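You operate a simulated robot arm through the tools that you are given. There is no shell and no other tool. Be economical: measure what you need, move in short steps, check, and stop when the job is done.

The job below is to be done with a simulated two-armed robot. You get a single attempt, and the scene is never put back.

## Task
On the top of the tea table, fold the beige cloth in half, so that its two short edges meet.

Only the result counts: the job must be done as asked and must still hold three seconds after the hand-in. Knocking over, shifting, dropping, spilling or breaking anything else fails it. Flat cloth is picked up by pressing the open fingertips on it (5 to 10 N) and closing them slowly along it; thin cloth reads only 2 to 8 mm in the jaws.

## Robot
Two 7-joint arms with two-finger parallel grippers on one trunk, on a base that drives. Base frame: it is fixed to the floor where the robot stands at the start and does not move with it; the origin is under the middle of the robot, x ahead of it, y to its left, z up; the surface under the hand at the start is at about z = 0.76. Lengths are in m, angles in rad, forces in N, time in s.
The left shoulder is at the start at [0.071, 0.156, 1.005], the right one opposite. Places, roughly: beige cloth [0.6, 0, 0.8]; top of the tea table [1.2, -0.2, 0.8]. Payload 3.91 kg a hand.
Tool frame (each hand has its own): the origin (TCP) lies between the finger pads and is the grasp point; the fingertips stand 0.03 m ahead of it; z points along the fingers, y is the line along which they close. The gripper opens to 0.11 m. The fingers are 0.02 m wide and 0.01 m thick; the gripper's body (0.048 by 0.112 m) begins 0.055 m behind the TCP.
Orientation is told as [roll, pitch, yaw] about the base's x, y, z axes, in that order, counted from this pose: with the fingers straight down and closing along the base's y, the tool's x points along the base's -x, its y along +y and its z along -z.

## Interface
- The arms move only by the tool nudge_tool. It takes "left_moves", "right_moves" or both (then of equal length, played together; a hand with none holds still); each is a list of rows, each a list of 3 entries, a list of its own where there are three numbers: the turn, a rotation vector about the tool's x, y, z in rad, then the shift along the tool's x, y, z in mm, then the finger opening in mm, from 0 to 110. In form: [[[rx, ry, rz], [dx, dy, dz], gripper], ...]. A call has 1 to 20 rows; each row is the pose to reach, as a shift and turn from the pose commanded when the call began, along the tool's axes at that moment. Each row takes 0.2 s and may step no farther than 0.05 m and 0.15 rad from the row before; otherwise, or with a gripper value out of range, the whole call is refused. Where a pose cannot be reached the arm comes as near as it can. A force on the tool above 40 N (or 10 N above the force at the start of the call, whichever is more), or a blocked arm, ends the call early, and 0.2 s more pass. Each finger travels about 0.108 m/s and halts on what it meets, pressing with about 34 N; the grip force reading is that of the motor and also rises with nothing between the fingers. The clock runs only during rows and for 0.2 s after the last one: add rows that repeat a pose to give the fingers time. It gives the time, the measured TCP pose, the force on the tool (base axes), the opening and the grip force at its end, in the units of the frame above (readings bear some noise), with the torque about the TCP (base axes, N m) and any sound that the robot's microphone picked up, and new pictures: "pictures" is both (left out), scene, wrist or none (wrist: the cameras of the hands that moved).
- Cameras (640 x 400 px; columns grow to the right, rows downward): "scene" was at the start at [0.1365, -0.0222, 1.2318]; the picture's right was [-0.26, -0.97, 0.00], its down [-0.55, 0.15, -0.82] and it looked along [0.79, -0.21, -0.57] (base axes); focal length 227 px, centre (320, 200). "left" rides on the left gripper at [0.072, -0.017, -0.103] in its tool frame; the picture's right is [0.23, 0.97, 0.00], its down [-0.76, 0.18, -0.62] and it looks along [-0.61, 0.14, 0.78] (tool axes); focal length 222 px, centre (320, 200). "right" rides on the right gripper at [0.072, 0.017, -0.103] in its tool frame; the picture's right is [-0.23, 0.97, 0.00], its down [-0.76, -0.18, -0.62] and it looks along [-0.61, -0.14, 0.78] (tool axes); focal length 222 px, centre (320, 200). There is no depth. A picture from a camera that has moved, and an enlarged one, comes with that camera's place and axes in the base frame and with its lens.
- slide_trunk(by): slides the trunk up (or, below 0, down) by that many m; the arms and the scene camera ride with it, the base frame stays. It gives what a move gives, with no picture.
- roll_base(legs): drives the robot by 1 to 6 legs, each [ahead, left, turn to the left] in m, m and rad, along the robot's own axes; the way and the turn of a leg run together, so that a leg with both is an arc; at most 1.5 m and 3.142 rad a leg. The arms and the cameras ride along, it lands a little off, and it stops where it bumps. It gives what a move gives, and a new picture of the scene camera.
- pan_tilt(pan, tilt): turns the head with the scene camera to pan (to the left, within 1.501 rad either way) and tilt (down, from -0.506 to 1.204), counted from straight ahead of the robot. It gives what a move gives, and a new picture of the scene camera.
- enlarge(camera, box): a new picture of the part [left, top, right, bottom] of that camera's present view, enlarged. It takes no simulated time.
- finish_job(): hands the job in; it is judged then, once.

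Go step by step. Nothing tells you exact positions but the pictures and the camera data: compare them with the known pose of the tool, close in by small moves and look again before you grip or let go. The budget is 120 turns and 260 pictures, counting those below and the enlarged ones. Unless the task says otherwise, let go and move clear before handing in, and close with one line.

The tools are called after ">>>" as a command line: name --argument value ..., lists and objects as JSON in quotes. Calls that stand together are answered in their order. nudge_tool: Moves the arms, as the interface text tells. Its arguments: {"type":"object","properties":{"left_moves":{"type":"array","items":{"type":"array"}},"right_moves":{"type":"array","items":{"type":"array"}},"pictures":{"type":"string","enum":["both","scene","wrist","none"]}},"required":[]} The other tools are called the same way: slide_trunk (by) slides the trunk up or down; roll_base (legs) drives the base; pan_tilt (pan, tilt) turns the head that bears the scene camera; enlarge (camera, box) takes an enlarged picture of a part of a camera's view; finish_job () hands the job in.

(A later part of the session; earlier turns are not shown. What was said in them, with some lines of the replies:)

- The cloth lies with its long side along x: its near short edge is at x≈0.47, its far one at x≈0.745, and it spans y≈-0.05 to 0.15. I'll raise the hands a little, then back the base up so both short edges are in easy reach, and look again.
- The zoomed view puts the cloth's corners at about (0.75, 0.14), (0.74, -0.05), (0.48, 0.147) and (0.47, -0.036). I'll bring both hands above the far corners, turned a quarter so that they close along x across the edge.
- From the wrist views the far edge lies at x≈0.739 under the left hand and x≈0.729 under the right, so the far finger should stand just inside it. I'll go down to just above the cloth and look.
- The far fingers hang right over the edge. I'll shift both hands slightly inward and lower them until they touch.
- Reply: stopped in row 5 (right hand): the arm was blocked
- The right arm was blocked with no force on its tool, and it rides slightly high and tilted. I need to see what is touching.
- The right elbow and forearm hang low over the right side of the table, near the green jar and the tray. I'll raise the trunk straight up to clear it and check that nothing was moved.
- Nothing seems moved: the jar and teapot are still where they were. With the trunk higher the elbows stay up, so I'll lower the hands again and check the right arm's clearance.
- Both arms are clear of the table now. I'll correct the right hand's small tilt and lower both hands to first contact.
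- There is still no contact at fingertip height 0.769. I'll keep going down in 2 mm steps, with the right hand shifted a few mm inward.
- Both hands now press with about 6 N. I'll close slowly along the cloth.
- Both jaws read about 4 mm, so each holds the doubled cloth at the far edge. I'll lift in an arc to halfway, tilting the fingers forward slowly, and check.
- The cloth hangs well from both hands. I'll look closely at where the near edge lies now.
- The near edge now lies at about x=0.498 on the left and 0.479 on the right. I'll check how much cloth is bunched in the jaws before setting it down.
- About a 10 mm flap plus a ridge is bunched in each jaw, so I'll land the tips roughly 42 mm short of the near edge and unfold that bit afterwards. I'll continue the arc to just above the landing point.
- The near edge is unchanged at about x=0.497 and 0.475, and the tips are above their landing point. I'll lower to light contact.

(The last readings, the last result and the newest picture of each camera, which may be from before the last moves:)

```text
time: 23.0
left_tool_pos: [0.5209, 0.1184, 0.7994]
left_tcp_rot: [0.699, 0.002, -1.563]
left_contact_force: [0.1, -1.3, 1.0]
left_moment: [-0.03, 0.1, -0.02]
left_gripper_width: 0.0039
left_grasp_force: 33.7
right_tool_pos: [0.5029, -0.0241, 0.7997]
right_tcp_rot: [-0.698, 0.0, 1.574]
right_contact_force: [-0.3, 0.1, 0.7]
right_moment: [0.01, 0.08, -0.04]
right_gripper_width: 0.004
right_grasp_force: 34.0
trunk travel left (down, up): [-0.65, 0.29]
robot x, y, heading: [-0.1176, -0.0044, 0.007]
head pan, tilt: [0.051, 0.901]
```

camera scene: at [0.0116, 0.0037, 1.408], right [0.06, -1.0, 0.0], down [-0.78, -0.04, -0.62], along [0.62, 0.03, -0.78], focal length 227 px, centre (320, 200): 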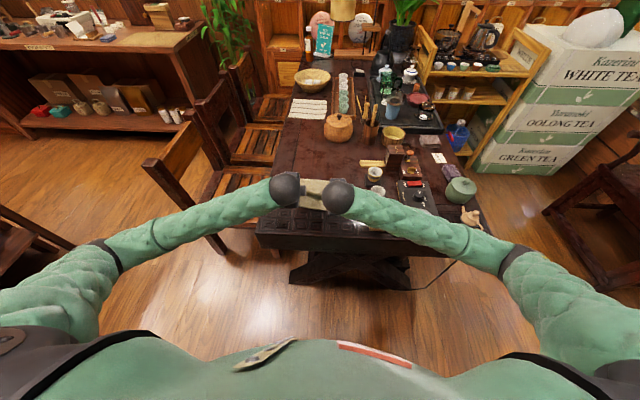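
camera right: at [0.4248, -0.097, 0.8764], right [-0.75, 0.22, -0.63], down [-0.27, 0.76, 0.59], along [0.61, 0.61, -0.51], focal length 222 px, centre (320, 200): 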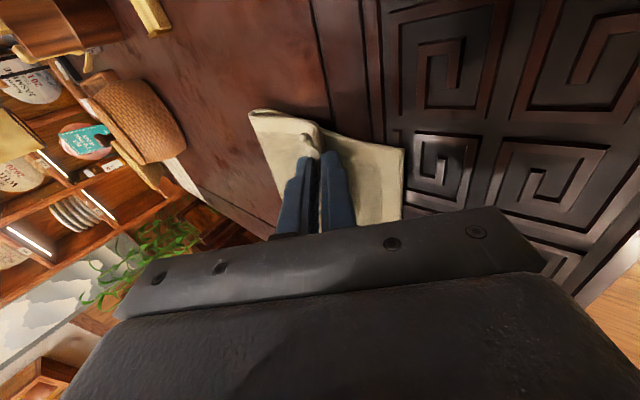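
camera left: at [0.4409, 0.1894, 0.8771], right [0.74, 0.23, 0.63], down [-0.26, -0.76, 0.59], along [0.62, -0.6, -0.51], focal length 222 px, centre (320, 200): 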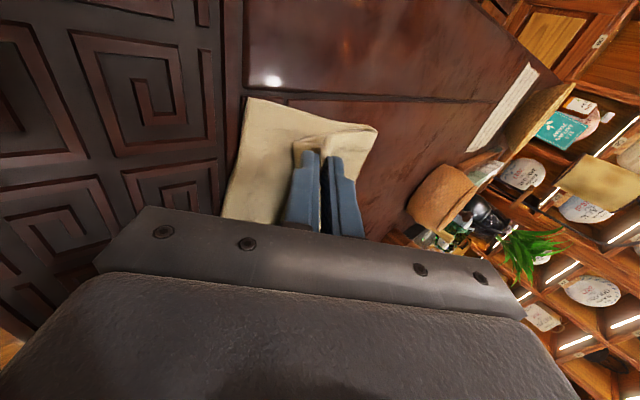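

>>> nudge_tool --left_moves '[[[0, 0, 0], [0, 0, 0], 6], [[0, 0, 0], [0, 0, 0], 10], [[0, 0, 0], [0, 1, -1], 15], [[0, 0, 0], [0, 2, -2], 20], [[0, 0, 0], [0, 2, -2], 20], [[0, 0, 0], [0, 2, -2], 20]]' --right_moves '[[[0, 0, 0], [0, 0, 0], 6], [[0, 0, 0], [0, 0, 0], 10], [[0, 0, 0], [0, -1, -1], 15], [[0, 0, 0], [0, -2, -2], 20], [[0, 0, 0], [0, -2, -2], 20], [[0, 0, 0], [0, -2, -2], 20]]' --pictures "none"

>>> enlarge --camera "left" --box '[200, 60, 420, 240]'

>>> enlarge --camera "right" --box '[220, 60, 440, 240]'

```text
time: 24.4
left_tool_pos: [0.5217, 0.12, 0.8014]
left_tcp_rot: [0.7, 0.0, -1.566]
left_contact_force: [0.0, 0.4, -0.4]
left_moment: [0.05, 0.04, 0.02]
left_gripper_width: 0.0201
left_grasp_force: 0.0
right_tool_pos: [0.5029, -0.0232, 0.8045]
right_tcp_rot: [-0.698, 0.001, 1.574]
right_contact_force: [-0.3, -1.1, 0.1]
right_moment: [0.04, -0.01, 0.02]
right_gripper_width: 0.0199
right_grasp_force: 0.0
trunk travel left (down, up): [-0.65, 0.29]
robot x, y, heading: [-0.1132, -0.0036, 0.006]
head pan, tilt: [0.051, 0.901]
```

```text
2.22 times, centred on (310, 150) of left
camera zoom: at [0.4414, 0.1907, 0.8695], right [0.74, 0.23, 0.63], down [-0.26, -0.76, 0.59], along [0.62, -0.6, -0.51], focal length 494 px, centre (342, 311)
```

zoom: 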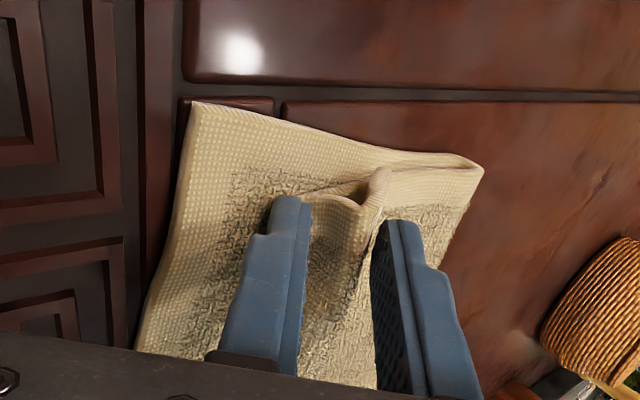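

```text
2.22 times, centred on (330, 150) of right
camera zoom: at [0.4241, -0.0961, 0.8719], right [-0.75, 0.22, -0.63], down [-0.27, 0.76, 0.59], along [0.61, 0.61, -0.51], focal length 494 px, centre (298, 311)
```

zoom: 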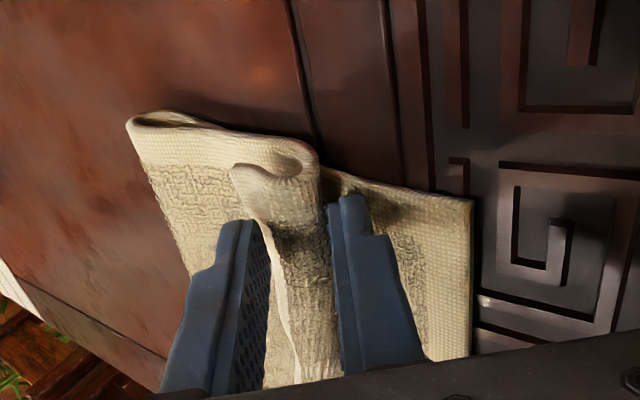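

The jaws are open, the cloth is folded, and the last ~20 mm of the moving edge is curled back on top. I'll back the hands out along the fingers and look from above.

>>> nudge_tool --left_moves '[[[0, 0, 0], [0, 0, -20], 20], [[0, 0, 0], [0, 0, -45], 20], [[0.1, 0, 0], [0, 20, -80], 20], [[0.2, 0, 0], [0, 40, -115], 20], [[0.3, 0, 0], [0, 40, -140], 20]]' --right_moves '[[[0, 0, 0], [0, 0, -20], 20], [[0, 0, 0], [0, 0, -45], 20], [[-0.1, 0, 0], [0, -20, -80], 20], [[-0.2, 0, 0], [0, -40, -115], 20], [[-0.3, 0, 0], [0, -40, -140], 20]]'

>>> enlarge --camera "scene" --box '[260, 130, 400, 230]'

```text
time: 25.6
left_tool_pos: [0.4602, 0.1226, 0.9349]
left_tcp_rot: [0.399, 0.0, -1.567]
left_contact_force: [-0.5, 0.6, 0.4]
left_moment: [-0.01, 0.03, -0.01]
left_gripper_width: 0.0201
left_grasp_force: 0.1
right_tool_pos: [0.4424, -0.022, 0.9381]
right_tcp_rot: [-0.398, 0.001, 1.574]
right_contact_force: [-0.9, 0.1, -0.5]
right_moment: [-0.01, -0.01, 0.01]
right_gripper_width: 0.0202
right_grasp_force: 0.1
trunk travel left (down, up): [-0.65, 0.29]
robot x, y, heading: [-0.1159, -0.0036, 0.002]
head pan, tilt: [0.051, 0.901]
camera scene: at [0.011, 0.0034, 1.4078], right [0.06, -1.0, 0.0], down [-0.78, -0.04, -0.62], along [0.62, 0.03, -0.78], focal length 227 px, centre (320, 200)
camera right: at [0.3872, -0.095, 1.0257], right [-0.9, 0.22, -0.38], down [-0.08, 0.76, 0.64], along [0.43, 0.61, -0.67], focal length 222 px, centre (320, 200)
camera left: at [0.4043, 0.1936, 1.0231], right [0.9, 0.23, 0.38], down [-0.08, -0.76, 0.64], along [0.44, -0.61, -0.67], focal length 222 px, centre (320, 200)
```

scene: 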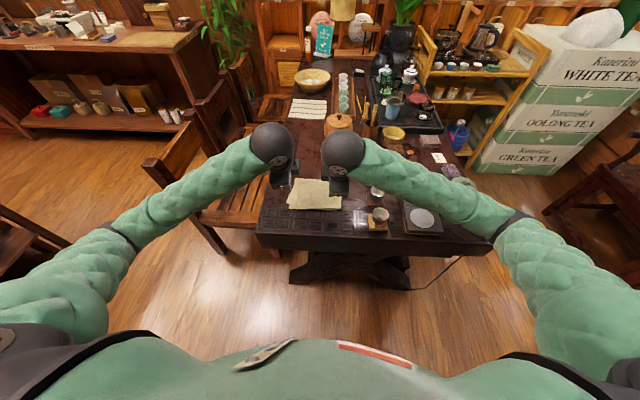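
right: 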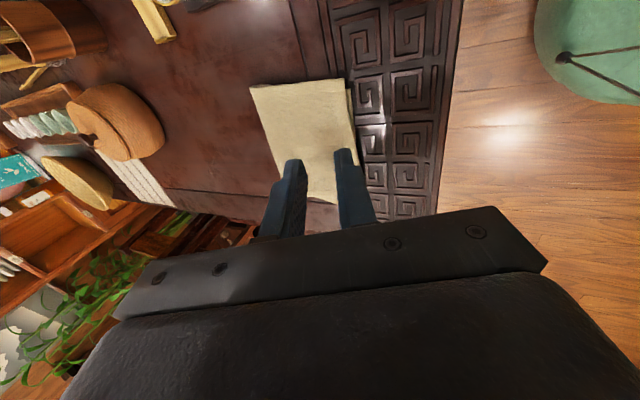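
left: 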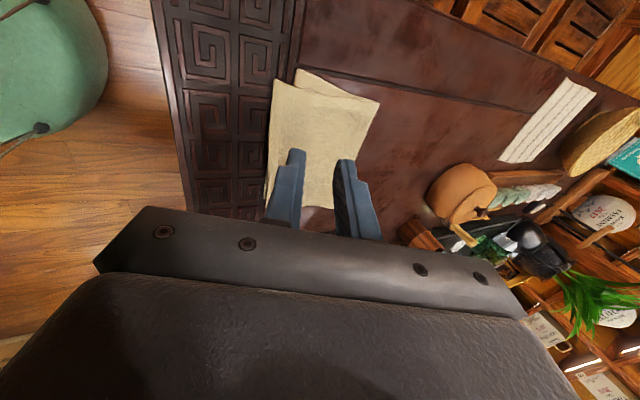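

```text
4.00 times, centred on (330, 180) of scene
camera zoom: at [0.011, 0.0034, 1.4078], right [0.06, -1.0, 0.0], down [-0.78, -0.04, -0.62], along [0.62, 0.03, -0.78], focal length 909 px, centre (280, 280)
```

zoom: 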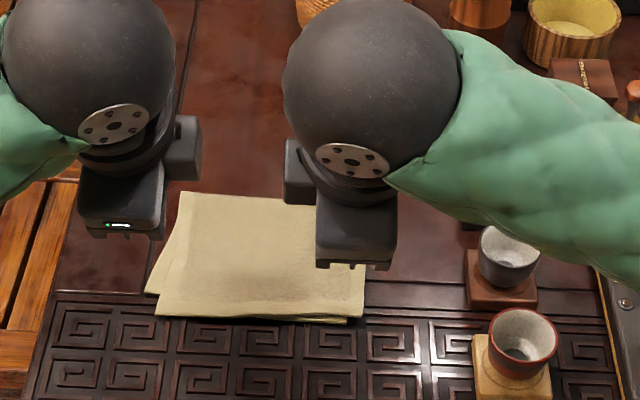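

Backing out unfolded the flap by itself, and the edges nearly meet. I'll take the hands farther away to see the whole cloth.

>>> nudge_tool --left_moves '[[[0.1, 0, 0], [40, 0, -20], 20], [[0.2, 0, 0], [80, 0, -40], 20], [[0.3, 0, 0], [120, 0, -40], 20], [[0.4, 0, 0], [160, 0, -40], 20], [[0.4, 0, 0], [200, 0, -40], 20]]' --right_moves '[[[-0.1, 0, 0], [30, 0, -35], 20], [[-0.2, 0, 0], [60, 0, -70], 20], [[-0.3, 0, 0], [100, 0, -80], 20], [[-0.4, 0, 0], [140, 0, -80], 20], [[-0.4, 0, 0], [180, 0, -80], 20]]' --pictures "none"

>>> enlarge --camera "scene" --box '[270, 150, 390, 230]'

>>> enlarge --camera "left" --box '[0, 0, 640, 400]'

```text
time: 26.8
left_tool_pos: [0.444, 0.3189, 0.9719]
left_tcp_rot: [0.002, 0.0, -1.567]
left_contact_force: [-0.3, -0.3, 0.1]
left_moment: [0.01, -0.01, 0.03]
left_gripper_width: 0.0198
left_grasp_force: 0.0
right_tool_pos: [0.4108, -0.2011, 1.0115]
right_tcp_rot: [0.0, -0.001, 1.576]
right_contact_force: [-0.7, -0.5, 0.2]
right_moment: [-0.01, -0.04, 0.0]
right_gripper_width: 0.0201
right_grasp_force: 0.0
trunk travel left (down, up): [-0.65, 0.29]
robot x, y, heading: [-0.1143, 0.0008, 0.003]
head pan, tilt: [0.051, 0.901]
```

```text
5.00 times, centred on (330, 190) of scene
camera zoom: at [0.0086, 0.003, 1.4083], right [0.06, -1.0, 0.0], down [-0.78, -0.04, -0.62], along [0.62, 0.03, -0.78], focal length 1137 px, centre (270, 250)
```

zoom: 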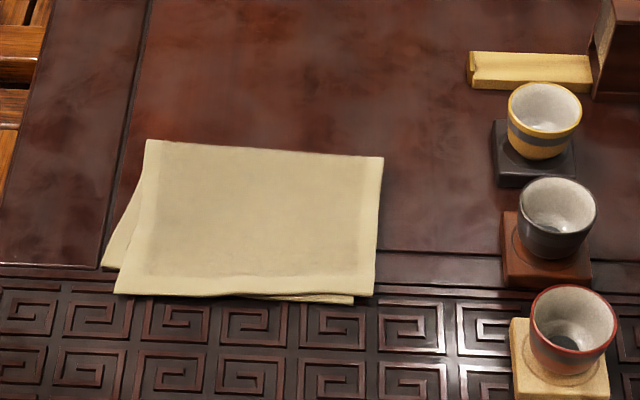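

```text
1.00 times, centred on (320, 200) of left (not enlarged: the box is as wide or as high as the picture)
camera zoom: at [0.4252, 0.3911, 1.0743], right [0.97, 0.23, 0.0], down [0.18, -0.76, 0.62], along [0.15, -0.61, -0.78], focal length 222 px, centre (320, 200)
```

zoom: 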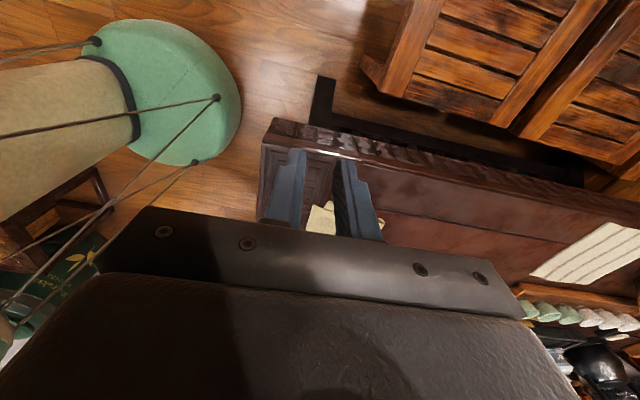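

The fold is good, but the top layer is skewed against the bottom one: about 27 mm off at the left near corner and 16 mm at the right. I'll re-pinch only the overhanging corners of the top layer and shift them into line, starting by hovering over them.

>>> nudge_tool --left_moves '[[[0, 0, 0], [-40, 10, 0], 18], [[0, 0, 0], [-80, 20, 0], 18], [[0, 0, 0], [-120, 30, 20], 18], [[0, 0, 0], [-160, 38, 50], 18], [[0, 0, 0], [-194, 42.5, 80], 18], [[0, 0, 0], [-194, 42.5, 110], 18], [[0, 0, 0], [-194, 42.5, 132], 18], [[0, 0, 0], [-194, 42.5, 132], 18]]' --right_moves '[[[0, 0, 0], [-40, -15, 0], 18], [[0, 0, 0], [-80, -35, 0], 18], [[0, 0, 0], [-120, -55, 10], 18], [[0, 0, 0], [-150, -75, 40], 18], [[0, 0, 0], [-160, -83.5, 85], 18], [[0, 0, 0], [-160, -83.5, 130], 18], [[0, 0, 0], [-160, -83.5, 171], 18], [[0, 0, 0], [-160, -83.5, 171], 18]]'

```text
refused: row 4 steps farther than a row can; nothing moved
```

>>> nudge_tool --left_moves '[[[0, 0, 0], [-35, 8, 0], 18], [[0, 0, 0], [-70, 16, 0], 18], [[0, 0, 0], [-105, 24, 10], 18], [[0, 0, 0], [-140, 32, 30], 18], [[0, 0, 0], [-170, 38, 55], 18], [[0, 0, 0], [-194, 42.5, 85], 18], [[0, 0, 0], [-194, 42.5, 115], 18], [[0, 0, 0], [-194, 42.5, 132], 18], [[0, 0, 0], [-194, 42.5, 132], 18]]' --right_moves '[[[0, 0, 0], [-35, -15, 0], 18], [[0, 0, 0], [-70, -30, 0], 18], [[0, 0, 0], [-105, -50, 10], 18], [[0, 0, 0], [-135, -65, 35], 18], [[0, 0, 0], [-150, -75, 75], 18], [[0, 0, 0], [-160, -83.5, 110], 18], [[0, 0, 0], [-160, -83.5, 150], 18], [[0, 0, 0], [-160, -83.5, 171], 18], [[0, 0, 0], [-160, -83.5, 171], 18]]'

```text
time: 28.8
left_tool_pos: [0.4895, 0.1274, 0.8381]
left_tcp_rot: [-0.001, 0.0, -1.566]
left_contact_force: [1.7, -0.5, 0.7]
left_moment: [0.01, 0.0, 0.02]
left_gripper_width: 0.0176
left_grasp_force: 0.1
right_tool_pos: [0.4973, -0.0425, 0.8374]
right_tcp_rot: [0.002, 0.001, 1.575]
right_contact_force: [-1.2, -1.2, -0.7]
right_moment: [0.01, 0.04, -0.03]
right_gripper_width: 0.018
right_grasp_force: 0.1
trunk travel left (down, up): [-0.65, 0.29]
robot x, y, heading: [-0.1156, -0.0051, 0.001]
head pan, tilt: [0.051, 0.901]
camera scene: at [0.0111, 0.0035, 1.4081], right [0.06, -1.0, 0.0], down [-0.78, -0.04, -0.62], along [0.62, 0.03, -0.78], focal length 227 px, centre (320, 200)
camera right: at [0.4805, -0.1152, 0.9399], right [-0.97, 0.22, 0.0], down [0.18, 0.76, 0.62], along [0.14, 0.61, -0.78], focal length 222 px, centre (320, 200)
camera left: at [0.4722, 0.1982, 0.9407], right [0.97, 0.23, 0.0], down [0.18, -0.76, 0.62], along [0.14, -0.61, -0.78], focal length 222 px, centre (320, 200)
```

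scene: 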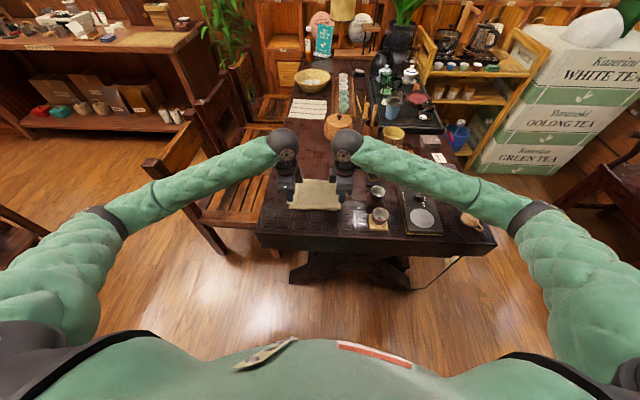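
right: 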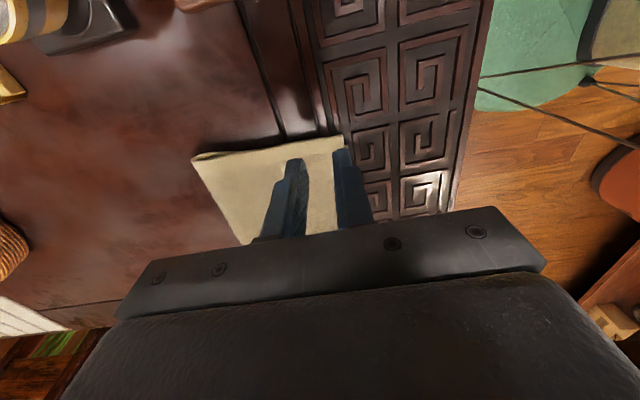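
left: 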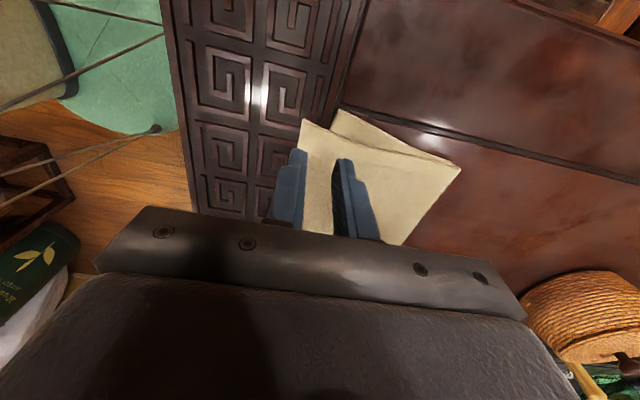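

The estimates agree. I'll shift both hands 6 mm toward me so the near finger sits just inside the top edge, and lower to contact.

>>> nudge_tool --left_moves '[[[0, 0, 0], [0, -6, 15], 18], [[0, 0, 0], [0, -6, 30], 18], [[0, 0, 0], [0, -6, 36], 18], [[0, 0, 0], [0, -6, 39], 18], [[0, 0, 0], [0, -6, 41], 18]]' --right_moves '[[[0, 0, 0], [-5, 6, 15], 18], [[0, 0, 0], [-5, 6, 30], 18], [[0, 0, 0], [-5, 6, 36], 18], [[0, 0, 0], [-5, 6, 39], 18], [[0, 0, 0], [-5, 6, 41], 18]]' --pictures "wrist"

```text
time: 30.0
left_tool_pos: [0.4836, 0.1255, 0.8004]
left_tcp_rot: [-0.001, 0.0, -1.565]
left_contact_force: [-0.1, 0.3, 0.5]
left_moment: [0.01, -0.02, -0.02]
left_gripper_width: 0.018
left_grasp_force: 0.0
right_tool_pos: [0.4895, -0.0389, 0.7973]
right_tcp_rot: [0.002, 0.0, 1.573]
right_contact_force: [-0.2, -0.7, 1.1]
right_moment: [0.03, -0.04, 0.01]
right_gripper_width: 0.0184
right_grasp_force: 0.1
trunk travel left (down, up): [-0.65, 0.29]
robot x, y, heading: [-0.1158, 0.0028, 0.004]
head pan, tilt: [0.051, 0.901]
camera right: at [0.473, -0.1113, 0.8998], right [-0.97, 0.22, 0.0], down [0.18, 0.76, 0.62], along [0.14, 0.61, -0.78], focal length 222 px, centre (320, 200)
camera left: at [0.4653, 0.1967, 0.9025], right [0.97, 0.23, 0.0], down [0.18, -0.76, 0.62], along [0.14, -0.61, -0.78], focal length 222 px, centre (320, 200)
```

right: 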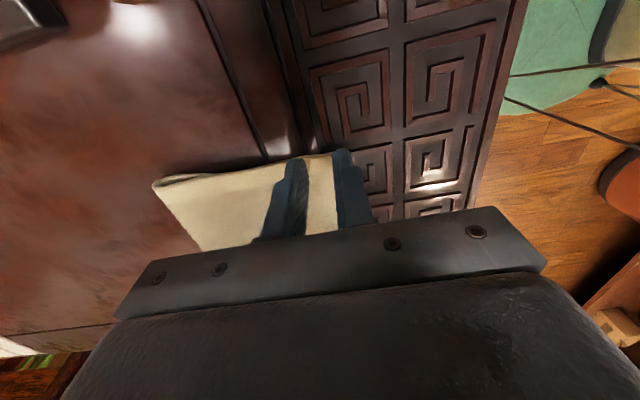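
left: 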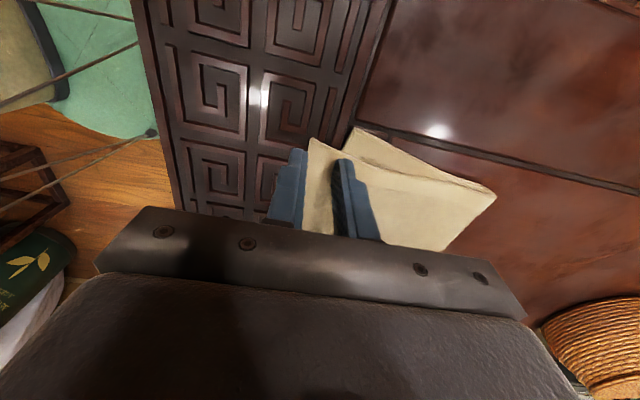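

>>> nudge_tool --left_moves '[[[0, 0, 0], [0, 4, 2], 18], [[0, 0, 0], [0, 4, 4], 18], [[0, 0, 0], [0, 4, 5], 18]]' --right_moves '[[[0, 0, 0], [0, 0, 1], 18], [[0, 0, 0], [0, 0, 2], 18], [[0, 0, 0], [0, 0, 2.5], 18]]' --pictures "none"

```text
time: 30.8
left_tool_pos: [0.4885, 0.126, 0.7953]
left_tcp_rot: [0.001, 0.001, -1.566]
left_contact_force: [-1.7, -1.0, 6.4]
left_moment: [-0.1, -0.03, -0.01]
left_gripper_width: 0.0175
left_grasp_force: 0.0
right_tool_pos: [0.4898, -0.039, 0.7952]
right_tcp_rot: [0.003, 0.0, 1.574]
right_contact_force: [0.4, -0.7, 2.1]
right_moment: [0.02, -0.02, -0.02]
right_gripper_width: 0.0178
right_grasp_force: 0.1
trunk travel left (down, up): [-0.65, 0.29]
robot x, y, heading: [-0.1166, -0.0043, 0.001]
head pan, tilt: [0.051, 0.901]
```

>>> nudge_tool --left_moves '[[[0, 0, 0], [0, 0, 0], 18], [[0, 0, 0], [0, 1, 0], 15], [[0, 0, 0], [0, 2.5, 0], 12], [[0, 0, 0], [0, 4, 0], 9], [[0, 0, 0], [0, 5.5, 0], 6], [[0, 0, 0], [0, 7, 0], 3], [[0, 0, 0], [0, 7, 0], 0], [[0, 0, 0], [0, 7, 0], 0], [[0, 0, 0], [0, 7, 0], 0]]' --right_moves '[[[0, 0, 0], [0, 0, 1.2], 18], [[0, 0, 0], [0, -1, 1.2], 15], [[0, 0, 0], [0, -2.5, 1.2], 12], [[0, 0, 0], [0, -4, 1.2], 9], [[0, 0, 0], [0, -5.5, 1.2], 6], [[0, 0, 0], [0, -7, 1.2], 3], [[0, 0, 0], [0, -7, 1.2], 0], [[0, 0, 0], [0, -7, 1.2], 0], [[0, 0, 0], [0, -7, 1.2], 0]]' --pictures "wrist"

>>> enlarge --camera "left" --box '[220, 100, 380, 240]'

>>> enlarge --camera "right" --box '[220, 100, 400, 240]'

```text
time: 32.8
left_tool_pos: [0.495, 0.126, 0.7951]
left_tcp_rot: [0.002, 0.0, -1.565]
left_contact_force: [1.9, 1.1, 10.3]
left_moment: [0.02, -0.1, -0.01]
left_gripper_width: 0.0
left_grasp_force: 33.6
right_tool_pos: [0.4969, -0.0402, 0.7941]
right_tcp_rot: [0.001, 0.0, 1.573]
right_contact_force: [3.0, -0.3, 9.6]
right_moment: [0.03, -0.1, -0.03]
right_gripper_width: 0.003
right_grasp_force: 34.2
trunk travel left (down, up): [-0.65, 0.29]
robot x, y, heading: [-0.1172, -0.0037, 0.003]
head pan, tilt: [0.051, 0.901]
camera right: at [0.4797, -0.1111, 0.898], right [-0.97, 0.22, 0.0], down [0.18, 0.76, 0.62], along [0.14, 0.61, -0.78], focal length 222 px, centre (320, 200)
camera left: at [0.4762, 0.1973, 0.8976], right [0.97, 0.23, 0.0], down [0.18, -0.76, 0.62], along [0.15, -0.61, -0.78], focal length 222 px, centre (320, 200)
```

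right: 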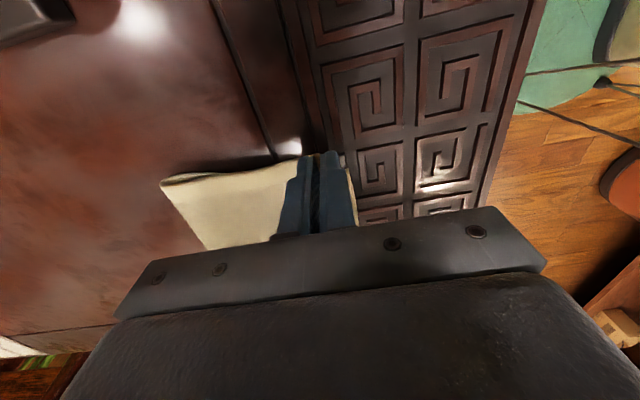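
left: 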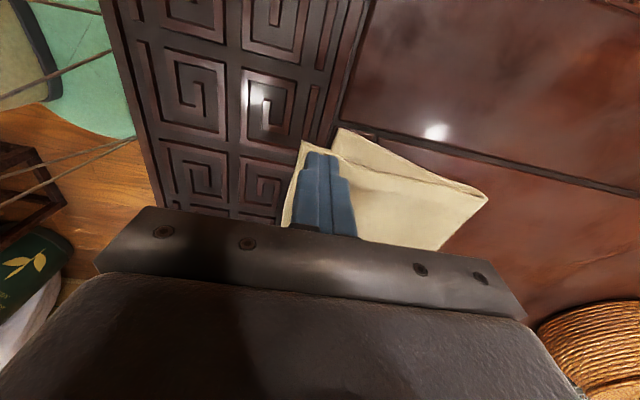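

```text
2.86 times, centred on (300, 170) of left
camera zoom: at [0.4762, 0.1973, 0.8976], right [0.97, 0.23, 0.0], down [0.18, -0.76, 0.62], along [0.15, -0.61, -0.78], focal length 635 px, centre (377, 286)
```

zoom: 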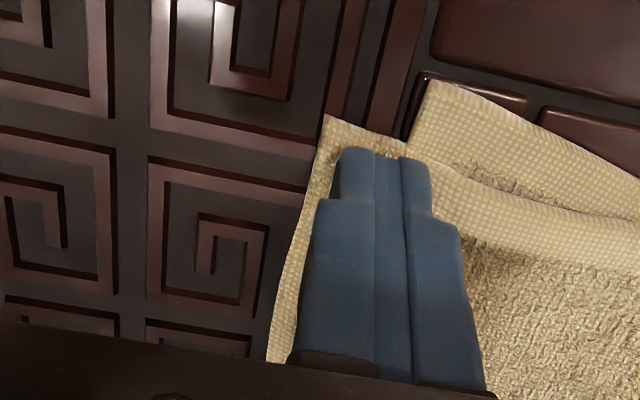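

```text
2.86 times, centred on (310, 170) of right
camera zoom: at [0.4797, -0.1111, 0.898], right [-0.97, 0.22, 0.0], down [0.18, 0.76, 0.62], along [0.14, 0.61, -0.78], focal length 635 px, centre (349, 286)
```

zoom: 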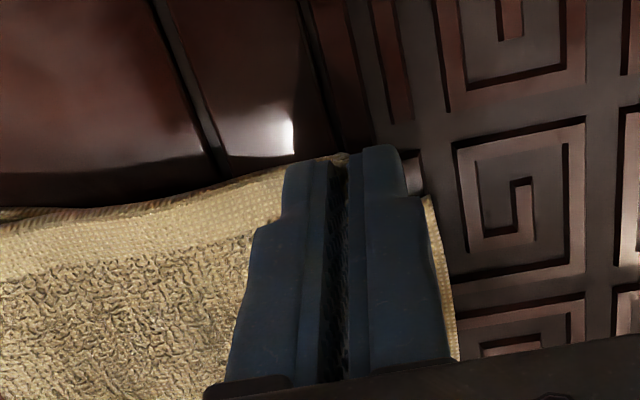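

The right hand holds cloth (3 mm) but the left slipped off empty. I'll lift the left, open it wider and pinch again with a firmer press.

>>> nudge_tool --left_moves '[[[0, 0, 0], [0, 0, -8], 0], [[0, 0, 0], [0, -2, -8], 28], [[0, 0, 0], [0, -2, -8], 28], [[0, 0, 0], [0, -2, -4], 28], [[0, 0, 0], [0, -2, 0], 28], [[0, 0, 0], [0, -2, 1], 28], [[0, 0, 0], [0, -2, 1], 28]]' --pictures "wrist"

```text
time: 34.4
left_tool_pos: [0.4907, 0.1255, 0.7941]
left_tcp_rot: [0.003, -0.001, -1.566]
left_contact_force: [-0.4, -2.9, 18.3]
left_moment: [-0.14, -0.3, -0.06]
left_gripper_width: 0.0273
left_grasp_force: 0.0
right_tool_pos: [0.4958, -0.0388, 0.7955]
right_tcp_rot: [0.0, -0.001, 1.573]
right_contact_force: [2.1, 1.6, 8.5]
right_moment: [0.05, -0.1, -0.01]
right_gripper_width: 0.0029
right_grasp_force: 33.8
trunk travel left (down, up): [-0.65, 0.29]
robot x, y, heading: [-0.1121, -0.0038, 0.004]
head pan, tilt: [0.051, 0.901]
camera left: at [0.4734, 0.1967, 0.8971], right [0.97, 0.23, 0.0], down [0.18, -0.76, 0.62], along [0.15, -0.61, -0.78], focal length 222 px, centre (320, 200)
```

left: 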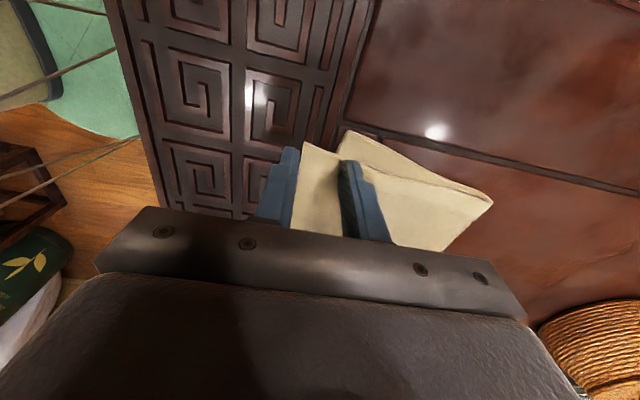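

>>> nudge_tool --left_moves '[[[0, 0, 0], [0, 0, -5], 28], [[-0.06, 0, 0], [0, 6, -5], 28], [[-0.06, 0, 0], [0, 6, -2], 28], [[-0.06, 0, 0], [0, 6, -0.5], 28], [[-0.06, 0, 0], [0, 6, -0.5], 28]]' --pictures "wrist"

```text
time: 35.6
left_tool_pos: [0.4988, 0.1264, 0.7942]
left_tcp_rot: [0.061, 0.001, -1.565]
left_contact_force: [-1.2, 1.9, 6.2]
left_moment: [0.03, -0.08, 0.02]
left_gripper_width: 0.0277
left_grasp_force: 0.1
right_tool_pos: [0.4962, -0.0389, 0.7931]
right_tcp_rot: [0.002, -0.001, 1.575]
right_contact_force: [0.4, -1.7, 11.1]
right_moment: [0.02, -0.03, -0.01]
right_gripper_width: 0.003
right_grasp_force: 34.0
trunk travel left (down, up): [-0.65, 0.29]
robot x, y, heading: [-0.1173, -0.0034, 0.011]
head pan, tilt: [0.051, 0.901]
camera left: at [0.474, 0.1975, 0.8959], right [0.97, 0.23, 0.06], down [0.14, -0.76, 0.63], along [0.19, -0.61, -0.77], focal length 222 px, centre (320, 200)
```

left: 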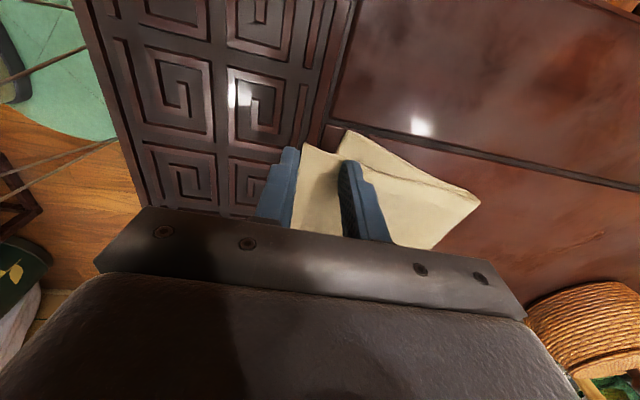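

>>> nudge_tool --left_moves '[[[0, 0, 0], [0, 0, -5], 28], [[0, 0, 0], [0, 7, -5], 28], [[0, 0, 0], [0, 7, -2], 28], [[0, 0, 0], [0, 7, 0.3], 28], [[0, 0, 0], [0, 7, 0.3], 28]]' --pictures "none"

>>> enlarge --camera "left" --box '[220, 100, 420, 240]'

```text
time: 36.8
left_tool_pos: [0.5047, 0.1249, 0.795]
left_tcp_rot: [0.061, -0.001, -1.565]
left_contact_force: [0.2, 1.3, 3.5]
left_moment: [0.02, -0.09, 0.01]
left_gripper_width: 0.028
left_grasp_force: 0.1
right_tool_pos: [0.496, -0.038, 0.7944]
right_tcp_rot: [0.001, 0.001, 1.574]
right_contact_force: [-1.2, -1.6, 12.5]
right_moment: [0.01, 0.01, -0.01]
right_gripper_width: 0.0028
right_grasp_force: 33.4
trunk travel left (down, up): [-0.65, 0.29]
robot x, y, heading: [-0.1139, -0.0016, 0.004]
head pan, tilt: [0.051, 0.901]
```

```text
2.86 times, centred on (320, 170) of left
camera zoom: at [0.4807, 0.197, 0.8964], right [0.97, 0.23, 0.06], down [0.14, -0.76, 0.63], along [0.19, -0.61, -0.77], focal length 635 px, centre (320, 286)
```

zoom: 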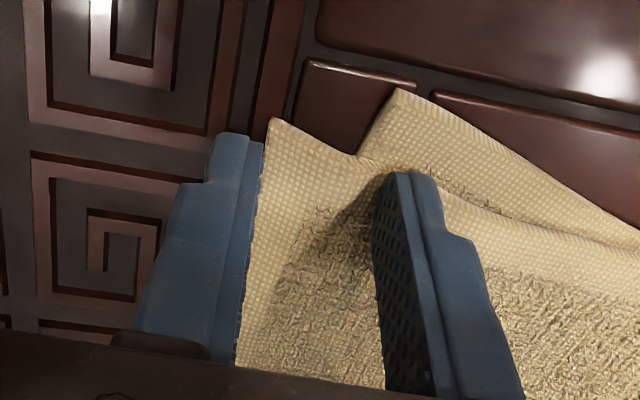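

Now the near finger overlaps the top edge. I'll press slightly more and close.

>>> nudge_tool --left_moves '[[[0, 0, 0], [0, 1, 0.7], 28], [[0, 0, 0], [0, 1, 0.7], 25], [[0, 0, 0], [0, 1, 0.7], 22], [[0, 0, 0], [0, 1, 0.7], 19], [[0, 0, 0], [0, 1, 0.7], 16], [[0, 0, 0], [0, 1, 0.7], 13], [[0, 0, 0], [0, 1, 0.7], 10], [[0, 0, 0], [0, 1, 0.7], 7], [[0, 0, 0], [0, 1, 0.7], 4], [[0, 0, 0], [0, 1, 0.7], 0], [[0, 0, 0], [0, 1, 0.7], 0], [[0, 0, 0], [0, 1, 0.7], 0]]' --pictures "none"

>>> enlarge --camera "left" --box '[220, 100, 420, 240]'

```text
time: 39.4
left_tool_pos: [0.5064, 0.1258, 0.7938]
left_tcp_rot: [0.061, 0.001, -1.565]
left_contact_force: [2.8, 0.5, 14.4]
left_moment: [-0.03, -0.21, 0.01]
left_gripper_width: 0.0043
left_grasp_force: 34.4
right_tool_pos: [0.496, -0.0384, 0.7956]
right_tcp_rot: [-0.001, 0.0, 1.574]
right_contact_force: [0.7, -0.1, 9.4]
right_moment: [0.01, -0.01, 0.01]
right_gripper_width: 0.0029
right_grasp_force: 33.8
trunk travel left (down, up): [-0.65, 0.29]
robot x, y, heading: [-0.1165, 0.0005, 0.004]
head pan, tilt: [0.051, 0.901]
```

```text
2.86 times, centred on (320, 170) of left
camera zoom: at [0.4818, 0.1966, 0.8957], right [0.97, 0.23, 0.06], down [0.14, -0.76, 0.63], along [0.19, -0.61, -0.77], focal length 635 px, centre (320, 286)
```

zoom: 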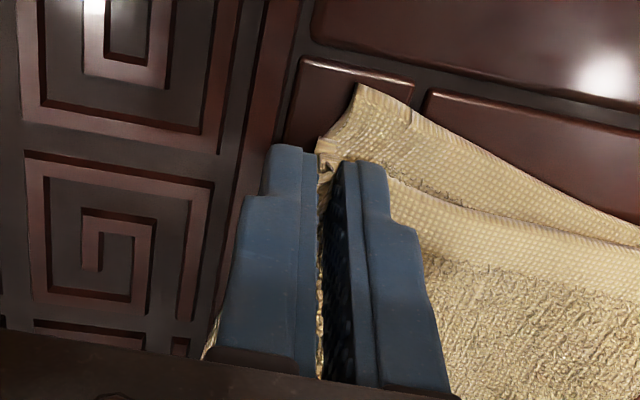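

The left hand holds 4.3 mm. I'll lift both hands 25 mm and see whether only the top layer comes up.

>>> nudge_tool --left_moves '[[[0, 0, 0], [0, 0, -8], 0], [[0, 0, 0], [0, 3, -17], 0], [[0, 0, 0], [0, 5, -26], 0], [[0, 0, 0], [0, 5, -26], 0]]' --right_moves '[[[0, 0, 0], [0, 0, -8], 0], [[0, 0, 0], [0, 0, -17], 0], [[0, 0, 0], [0, 0, -26], 0], [[0, 0, 0], [0, 0, -26], 0]]' --pictures "wrist"

>>> enlarge --camera "scene" --box '[270, 150, 390, 230]'

```text
time: 40.4
left_tool_pos: [0.512, 0.1252, 0.8197]
left_tcp_rot: [0.058, -0.002, -1.566]
left_contact_force: [-0.1, -0.9, 0.0]
left_moment: [0.0, 0.05, -0.02]
left_gripper_width: 0.0042
left_grasp_force: 34.0
right_tool_pos: [0.4964, -0.0375, 0.8184]
right_tcp_rot: [0.001, -0.002, 1.574]
right_contact_force: [0.6, 0.8, 0.2]
right_moment: [0.0, 0.04, 0.02]
right_gripper_width: 0.0029
right_grasp_force: 34.7
trunk travel left (down, up): [-0.65, 0.29]
robot x, y, heading: [-0.1158, -0.0022, 0.007]
head pan, tilt: [0.051, 0.901]
camera right: at [0.4799, -0.1106, 0.9222], right [-0.97, 0.22, 0.0], down [0.18, 0.76, 0.62], along [0.14, 0.61, -0.78], focal length 222 px, centre (320, 200)
camera left: at [0.4866, 0.197, 0.9217], right [0.97, 0.23, 0.06], down [0.14, -0.76, 0.63], along [0.19, -0.61, -0.77], focal length 222 px, centre (320, 200)
```

right: 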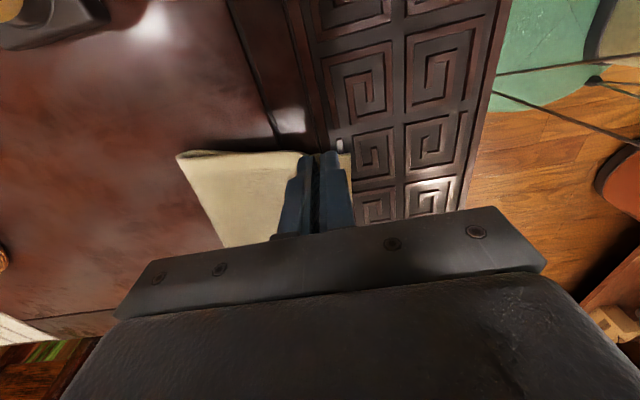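
left: 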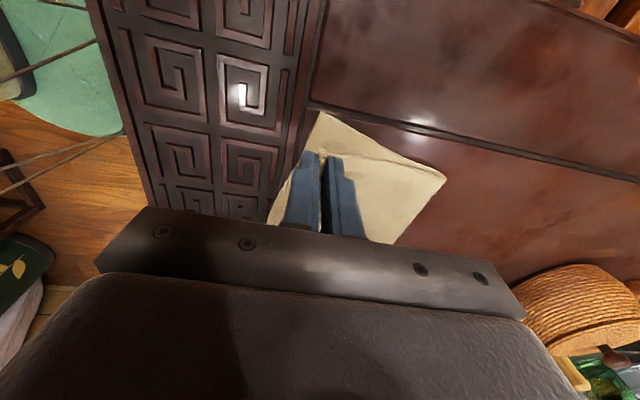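

```text
5.00 times, centred on (330, 190) of scene
camera zoom: at [0.0113, 0.0036, 1.408], right [0.06, -1.0, 0.0], down [-0.78, -0.04, -0.62], along [0.62, 0.03, -0.78], focal length 1137 px, centre (270, 250)
```

zoom: 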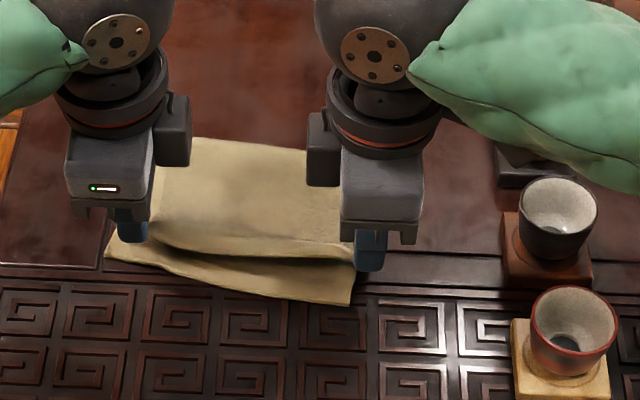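

Only the top layer is lifted, and its flap now faces the right way. The bottom corners are at about (0.508, 0.149) and (0.477, -0.031). I'll shift the left hand by (+24, +11) mm and the right by (-4, +12) mm, then lower.

>>> nudge_tool --left_moves '[[[0, 0, 0], [3, 8, -3], 0], [[0, 0, 0], [7, 16, -3], 0], [[0, 0, 0], [11, 24, -2], 0], [[0.03, 0, 0], [11, 24, 8], 0], [[0.06, 0, 0], [11, 24, 18], 0], [[0.06, 0, 0], [11, 24, 23], 0], [[0.06, 0, 0], [11, 24, 23], 0]]' --right_moves '[[[0, 0, 0], [-4, 2, -3], 0], [[0, 0, 0], [-8, 3, -3], 0], [[0, 0, 0], [-12, 4, -2], 0], [[0, 0, 0], [-12, 4, 8], 0], [[0, 0, 0], [-12, 4, 18], 0], [[0, 0, 0], [-12, 4, 22], 0], [[0, 0, 0], [-12, 4, 22], 0]]' --pictures "wrist"

>>> enlarge --camera "scene" --box '[270, 150, 390, 230]'

```text
time: 42.0
left_tool_pos: [0.5355, 0.1361, 0.7983]
left_tcp_rot: [0.0, 0.0, -1.565]
left_contact_force: [-0.1, -3.2, 4.6]
left_moment: [-0.1, -0.04, -0.03]
left_gripper_width: 0.0043
left_grasp_force: 34.0
right_tool_pos: [0.4921, -0.0248, 0.7989]
right_tcp_rot: [0.0, 0.001, 1.574]
right_contact_force: [0.1, 2.1, 4.0]
right_moment: [0.07, -0.04, -0.03]
right_gripper_width: 0.0028
right_grasp_force: 34.3
trunk travel left (down, up): [-0.65, 0.29]
robot x, y, heading: [-0.1114, -0.0005, 0.004]
head pan, tilt: [0.051, 0.901]
camera right: at [0.476, -0.098, 0.9025], right [-0.97, 0.22, 0.0], down [0.18, 0.76, 0.62], along [0.14, 0.61, -0.78], focal length 222 px, centre (320, 200)
camera left: at [0.517, 0.2075, 0.9012], right [0.97, 0.23, 0.0], down [0.18, -0.76, 0.62], along [0.14, -0.61, -0.78], focal length 222 px, centre (320, 200)
```

right: 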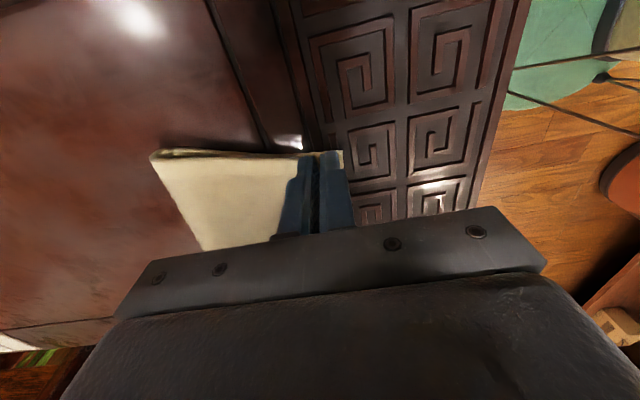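
left: 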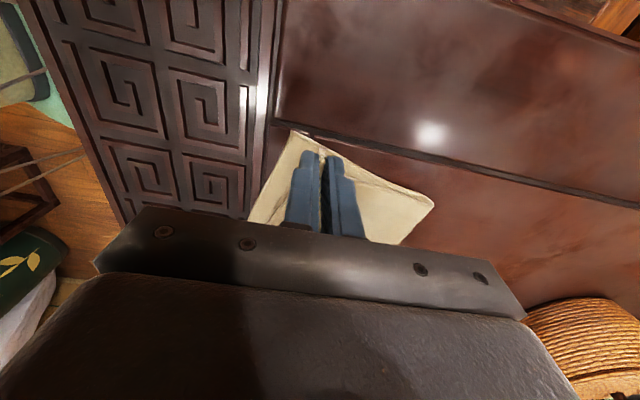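

```text
5.00 times, centred on (330, 190) of scene
camera zoom: at [0.011, 0.0035, 1.4082], right [0.06, -1.0, 0.0], down [-0.78, -0.04, -0.62], along [0.62, 0.03, -0.78], focal length 1137 px, centre (270, 250)
```

zoom: 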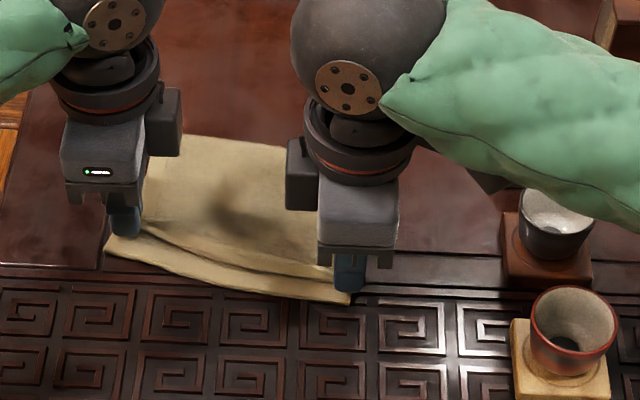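

The top layer now lines up with the bottom one. I'll open slowly, rise clear and move aside to inspect.

>>> nudge_tool --left_moves '[[[0, 0, 0], [0, 0, 0], 6], [[0, 0, 0], [0, 0, 0], 12], [[0, 0, 0], [0, 0, 0], 18], [[0, 0, 0], [0, 0, 0], 26], [[0, 0, 0], [0, 0, -8], 30], [[0, 0, 0], [0, 0, -20], 30], [[0, 0, 0], [0, 0, -50], 30], [[0, 0, 0], [0, 0, -90], 30], [[0, 0, 0], [0, 0, -130], 30], [[0, 0, 0], [45, 0, -140], 30], [[0, 0, 0], [90, 0, -140], 30], [[0, 0, 0], [135, 0, -140], 30], [[0, 0, 0], [180, 0, -140], 30]]' --right_moves '[[[0, 0, 0], [0, 0, 0], 6], [[0, 0, 0], [0, 0, 0], 12], [[0, 0, 0], [0, 0, 0], 18], [[0, 0, 0], [0, 0, 0], 26], [[0, 0, 0], [0, 0, -8], 30], [[0, 0, 0], [0, 0, -20], 30], [[0, 0, 0], [0, 0, -60], 30], [[0, 0, 0], [0, 0, -105], 30], [[0, 0, 0], [0, 0, -150], 30], [[0, 0, 0], [30, 0, -180], 30], [[0, 0, 0], [70, 0, -200], 30], [[0, 0, 0], [115, 0, -200], 30], [[0, 0, 0], [160, 0, -200], 30]]' --pictures "none"

>>> enlarge --camera "scene" --box '[270, 150, 390, 230]'

```text
time: 44.8
left_tool_pos: [0.5326, 0.3183, 0.9379]
left_tcp_rot: [0.003, 0.001, -1.568]
left_contact_force: [0.0, 0.1, -0.2]
left_moment: [0.01, -0.01, -0.01]
left_gripper_width: 0.0299
left_grasp_force: 0.1
right_tool_pos: [0.4908, -0.1865, 0.9978]
right_tcp_rot: [0.001, -0.001, 1.574]
right_contact_force: [0.0, 0.2, -0.1]
right_moment: [0.02, -0.03, 0.01]
right_gripper_width: 0.0301
right_grasp_force: 0.0
trunk travel left (down, up): [-0.65, 0.29]
robot x, y, heading: [-0.1154, -0.0021, 0.006]
head pan, tilt: [0.051, 0.901]
```

```text
5.00 times, centred on (330, 190) of scene
camera zoom: at [0.0096, 0.0032, 1.4083], right [0.06, -1.0, 0.0], down [-0.78, -0.04, -0.62], along [0.62, 0.03, -0.78], focal length 1137 px, centre (270, 250)
```

zoom: 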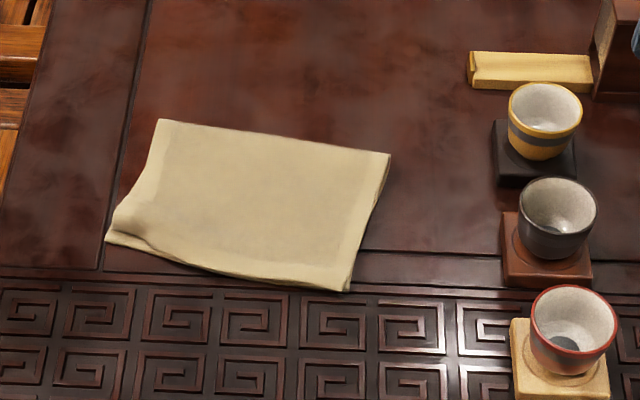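

>>> enlarge --camera "scene" --box '[285, 170, 345, 215]'

>>> pan_tilt --pan -0.3 --tilt 0.8

```text
8.89 times, centred on (315, 192) of scene
camera zoom: at [0.0096, 0.0032, 1.4083], right [0.06, -1.0, 0.0], down [-0.78, -0.04, -0.62], along [0.62, 0.03, -0.78], focal length 2021 px, centre (364, 267)
```

zoom: 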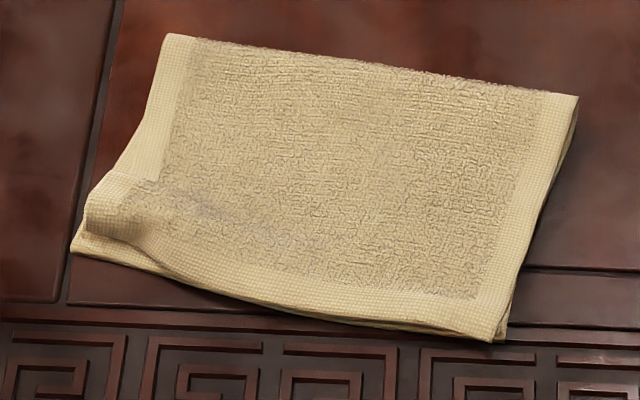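

```text
time: 45.7
left_tool_pos: [0.5343, 0.318, 0.9371]
left_tcp_rot: [0.0, 0.002, -1.566]
left_contact_force: [-0.1, 0.5, 0.3]
left_moment: [0.0, 0.01, 0.02]
left_gripper_width: 0.0299
left_grasp_force: 0.1
right_tool_pos: [0.4911, -0.1855, 0.9972]
right_tcp_rot: [0.003, 0.001, 1.574]
right_contact_force: [0.1, -0.7, 0.4]
right_moment: [0.01, -0.01, 0.02]
right_gripper_width: 0.03
right_grasp_force: 0.0
trunk travel left (down, up): [-0.65, 0.29]
robot x, y, heading: [-0.1142, -0.002, 0.01]
head pan, tilt: [-0.3, 0.799]
camera scene: at [0.0128, -0.024, 1.416], right [-0.29, -0.96, 0.0], down [-0.69, 0.21, -0.7], along [0.67, -0.2, -0.72], focal length 227 px, centre (320, 200)
```

scene: 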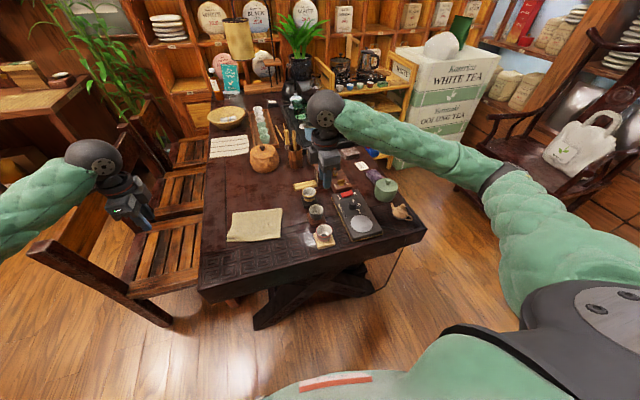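

The cloth is folded in half with its two short edges meeting to within about 1–1.5 cm. Everything else on the table still stands in place and both hands are clear, so I'm handing in.

>>> finish_job

```text
The job is handed in.
```

I folded the beige cloth in half on the tea table and handed the job in. Its two short edges meet to within about 1–1.5 cm, with a small buckle left at the near left corner; nothing else looked moved or knocked over.
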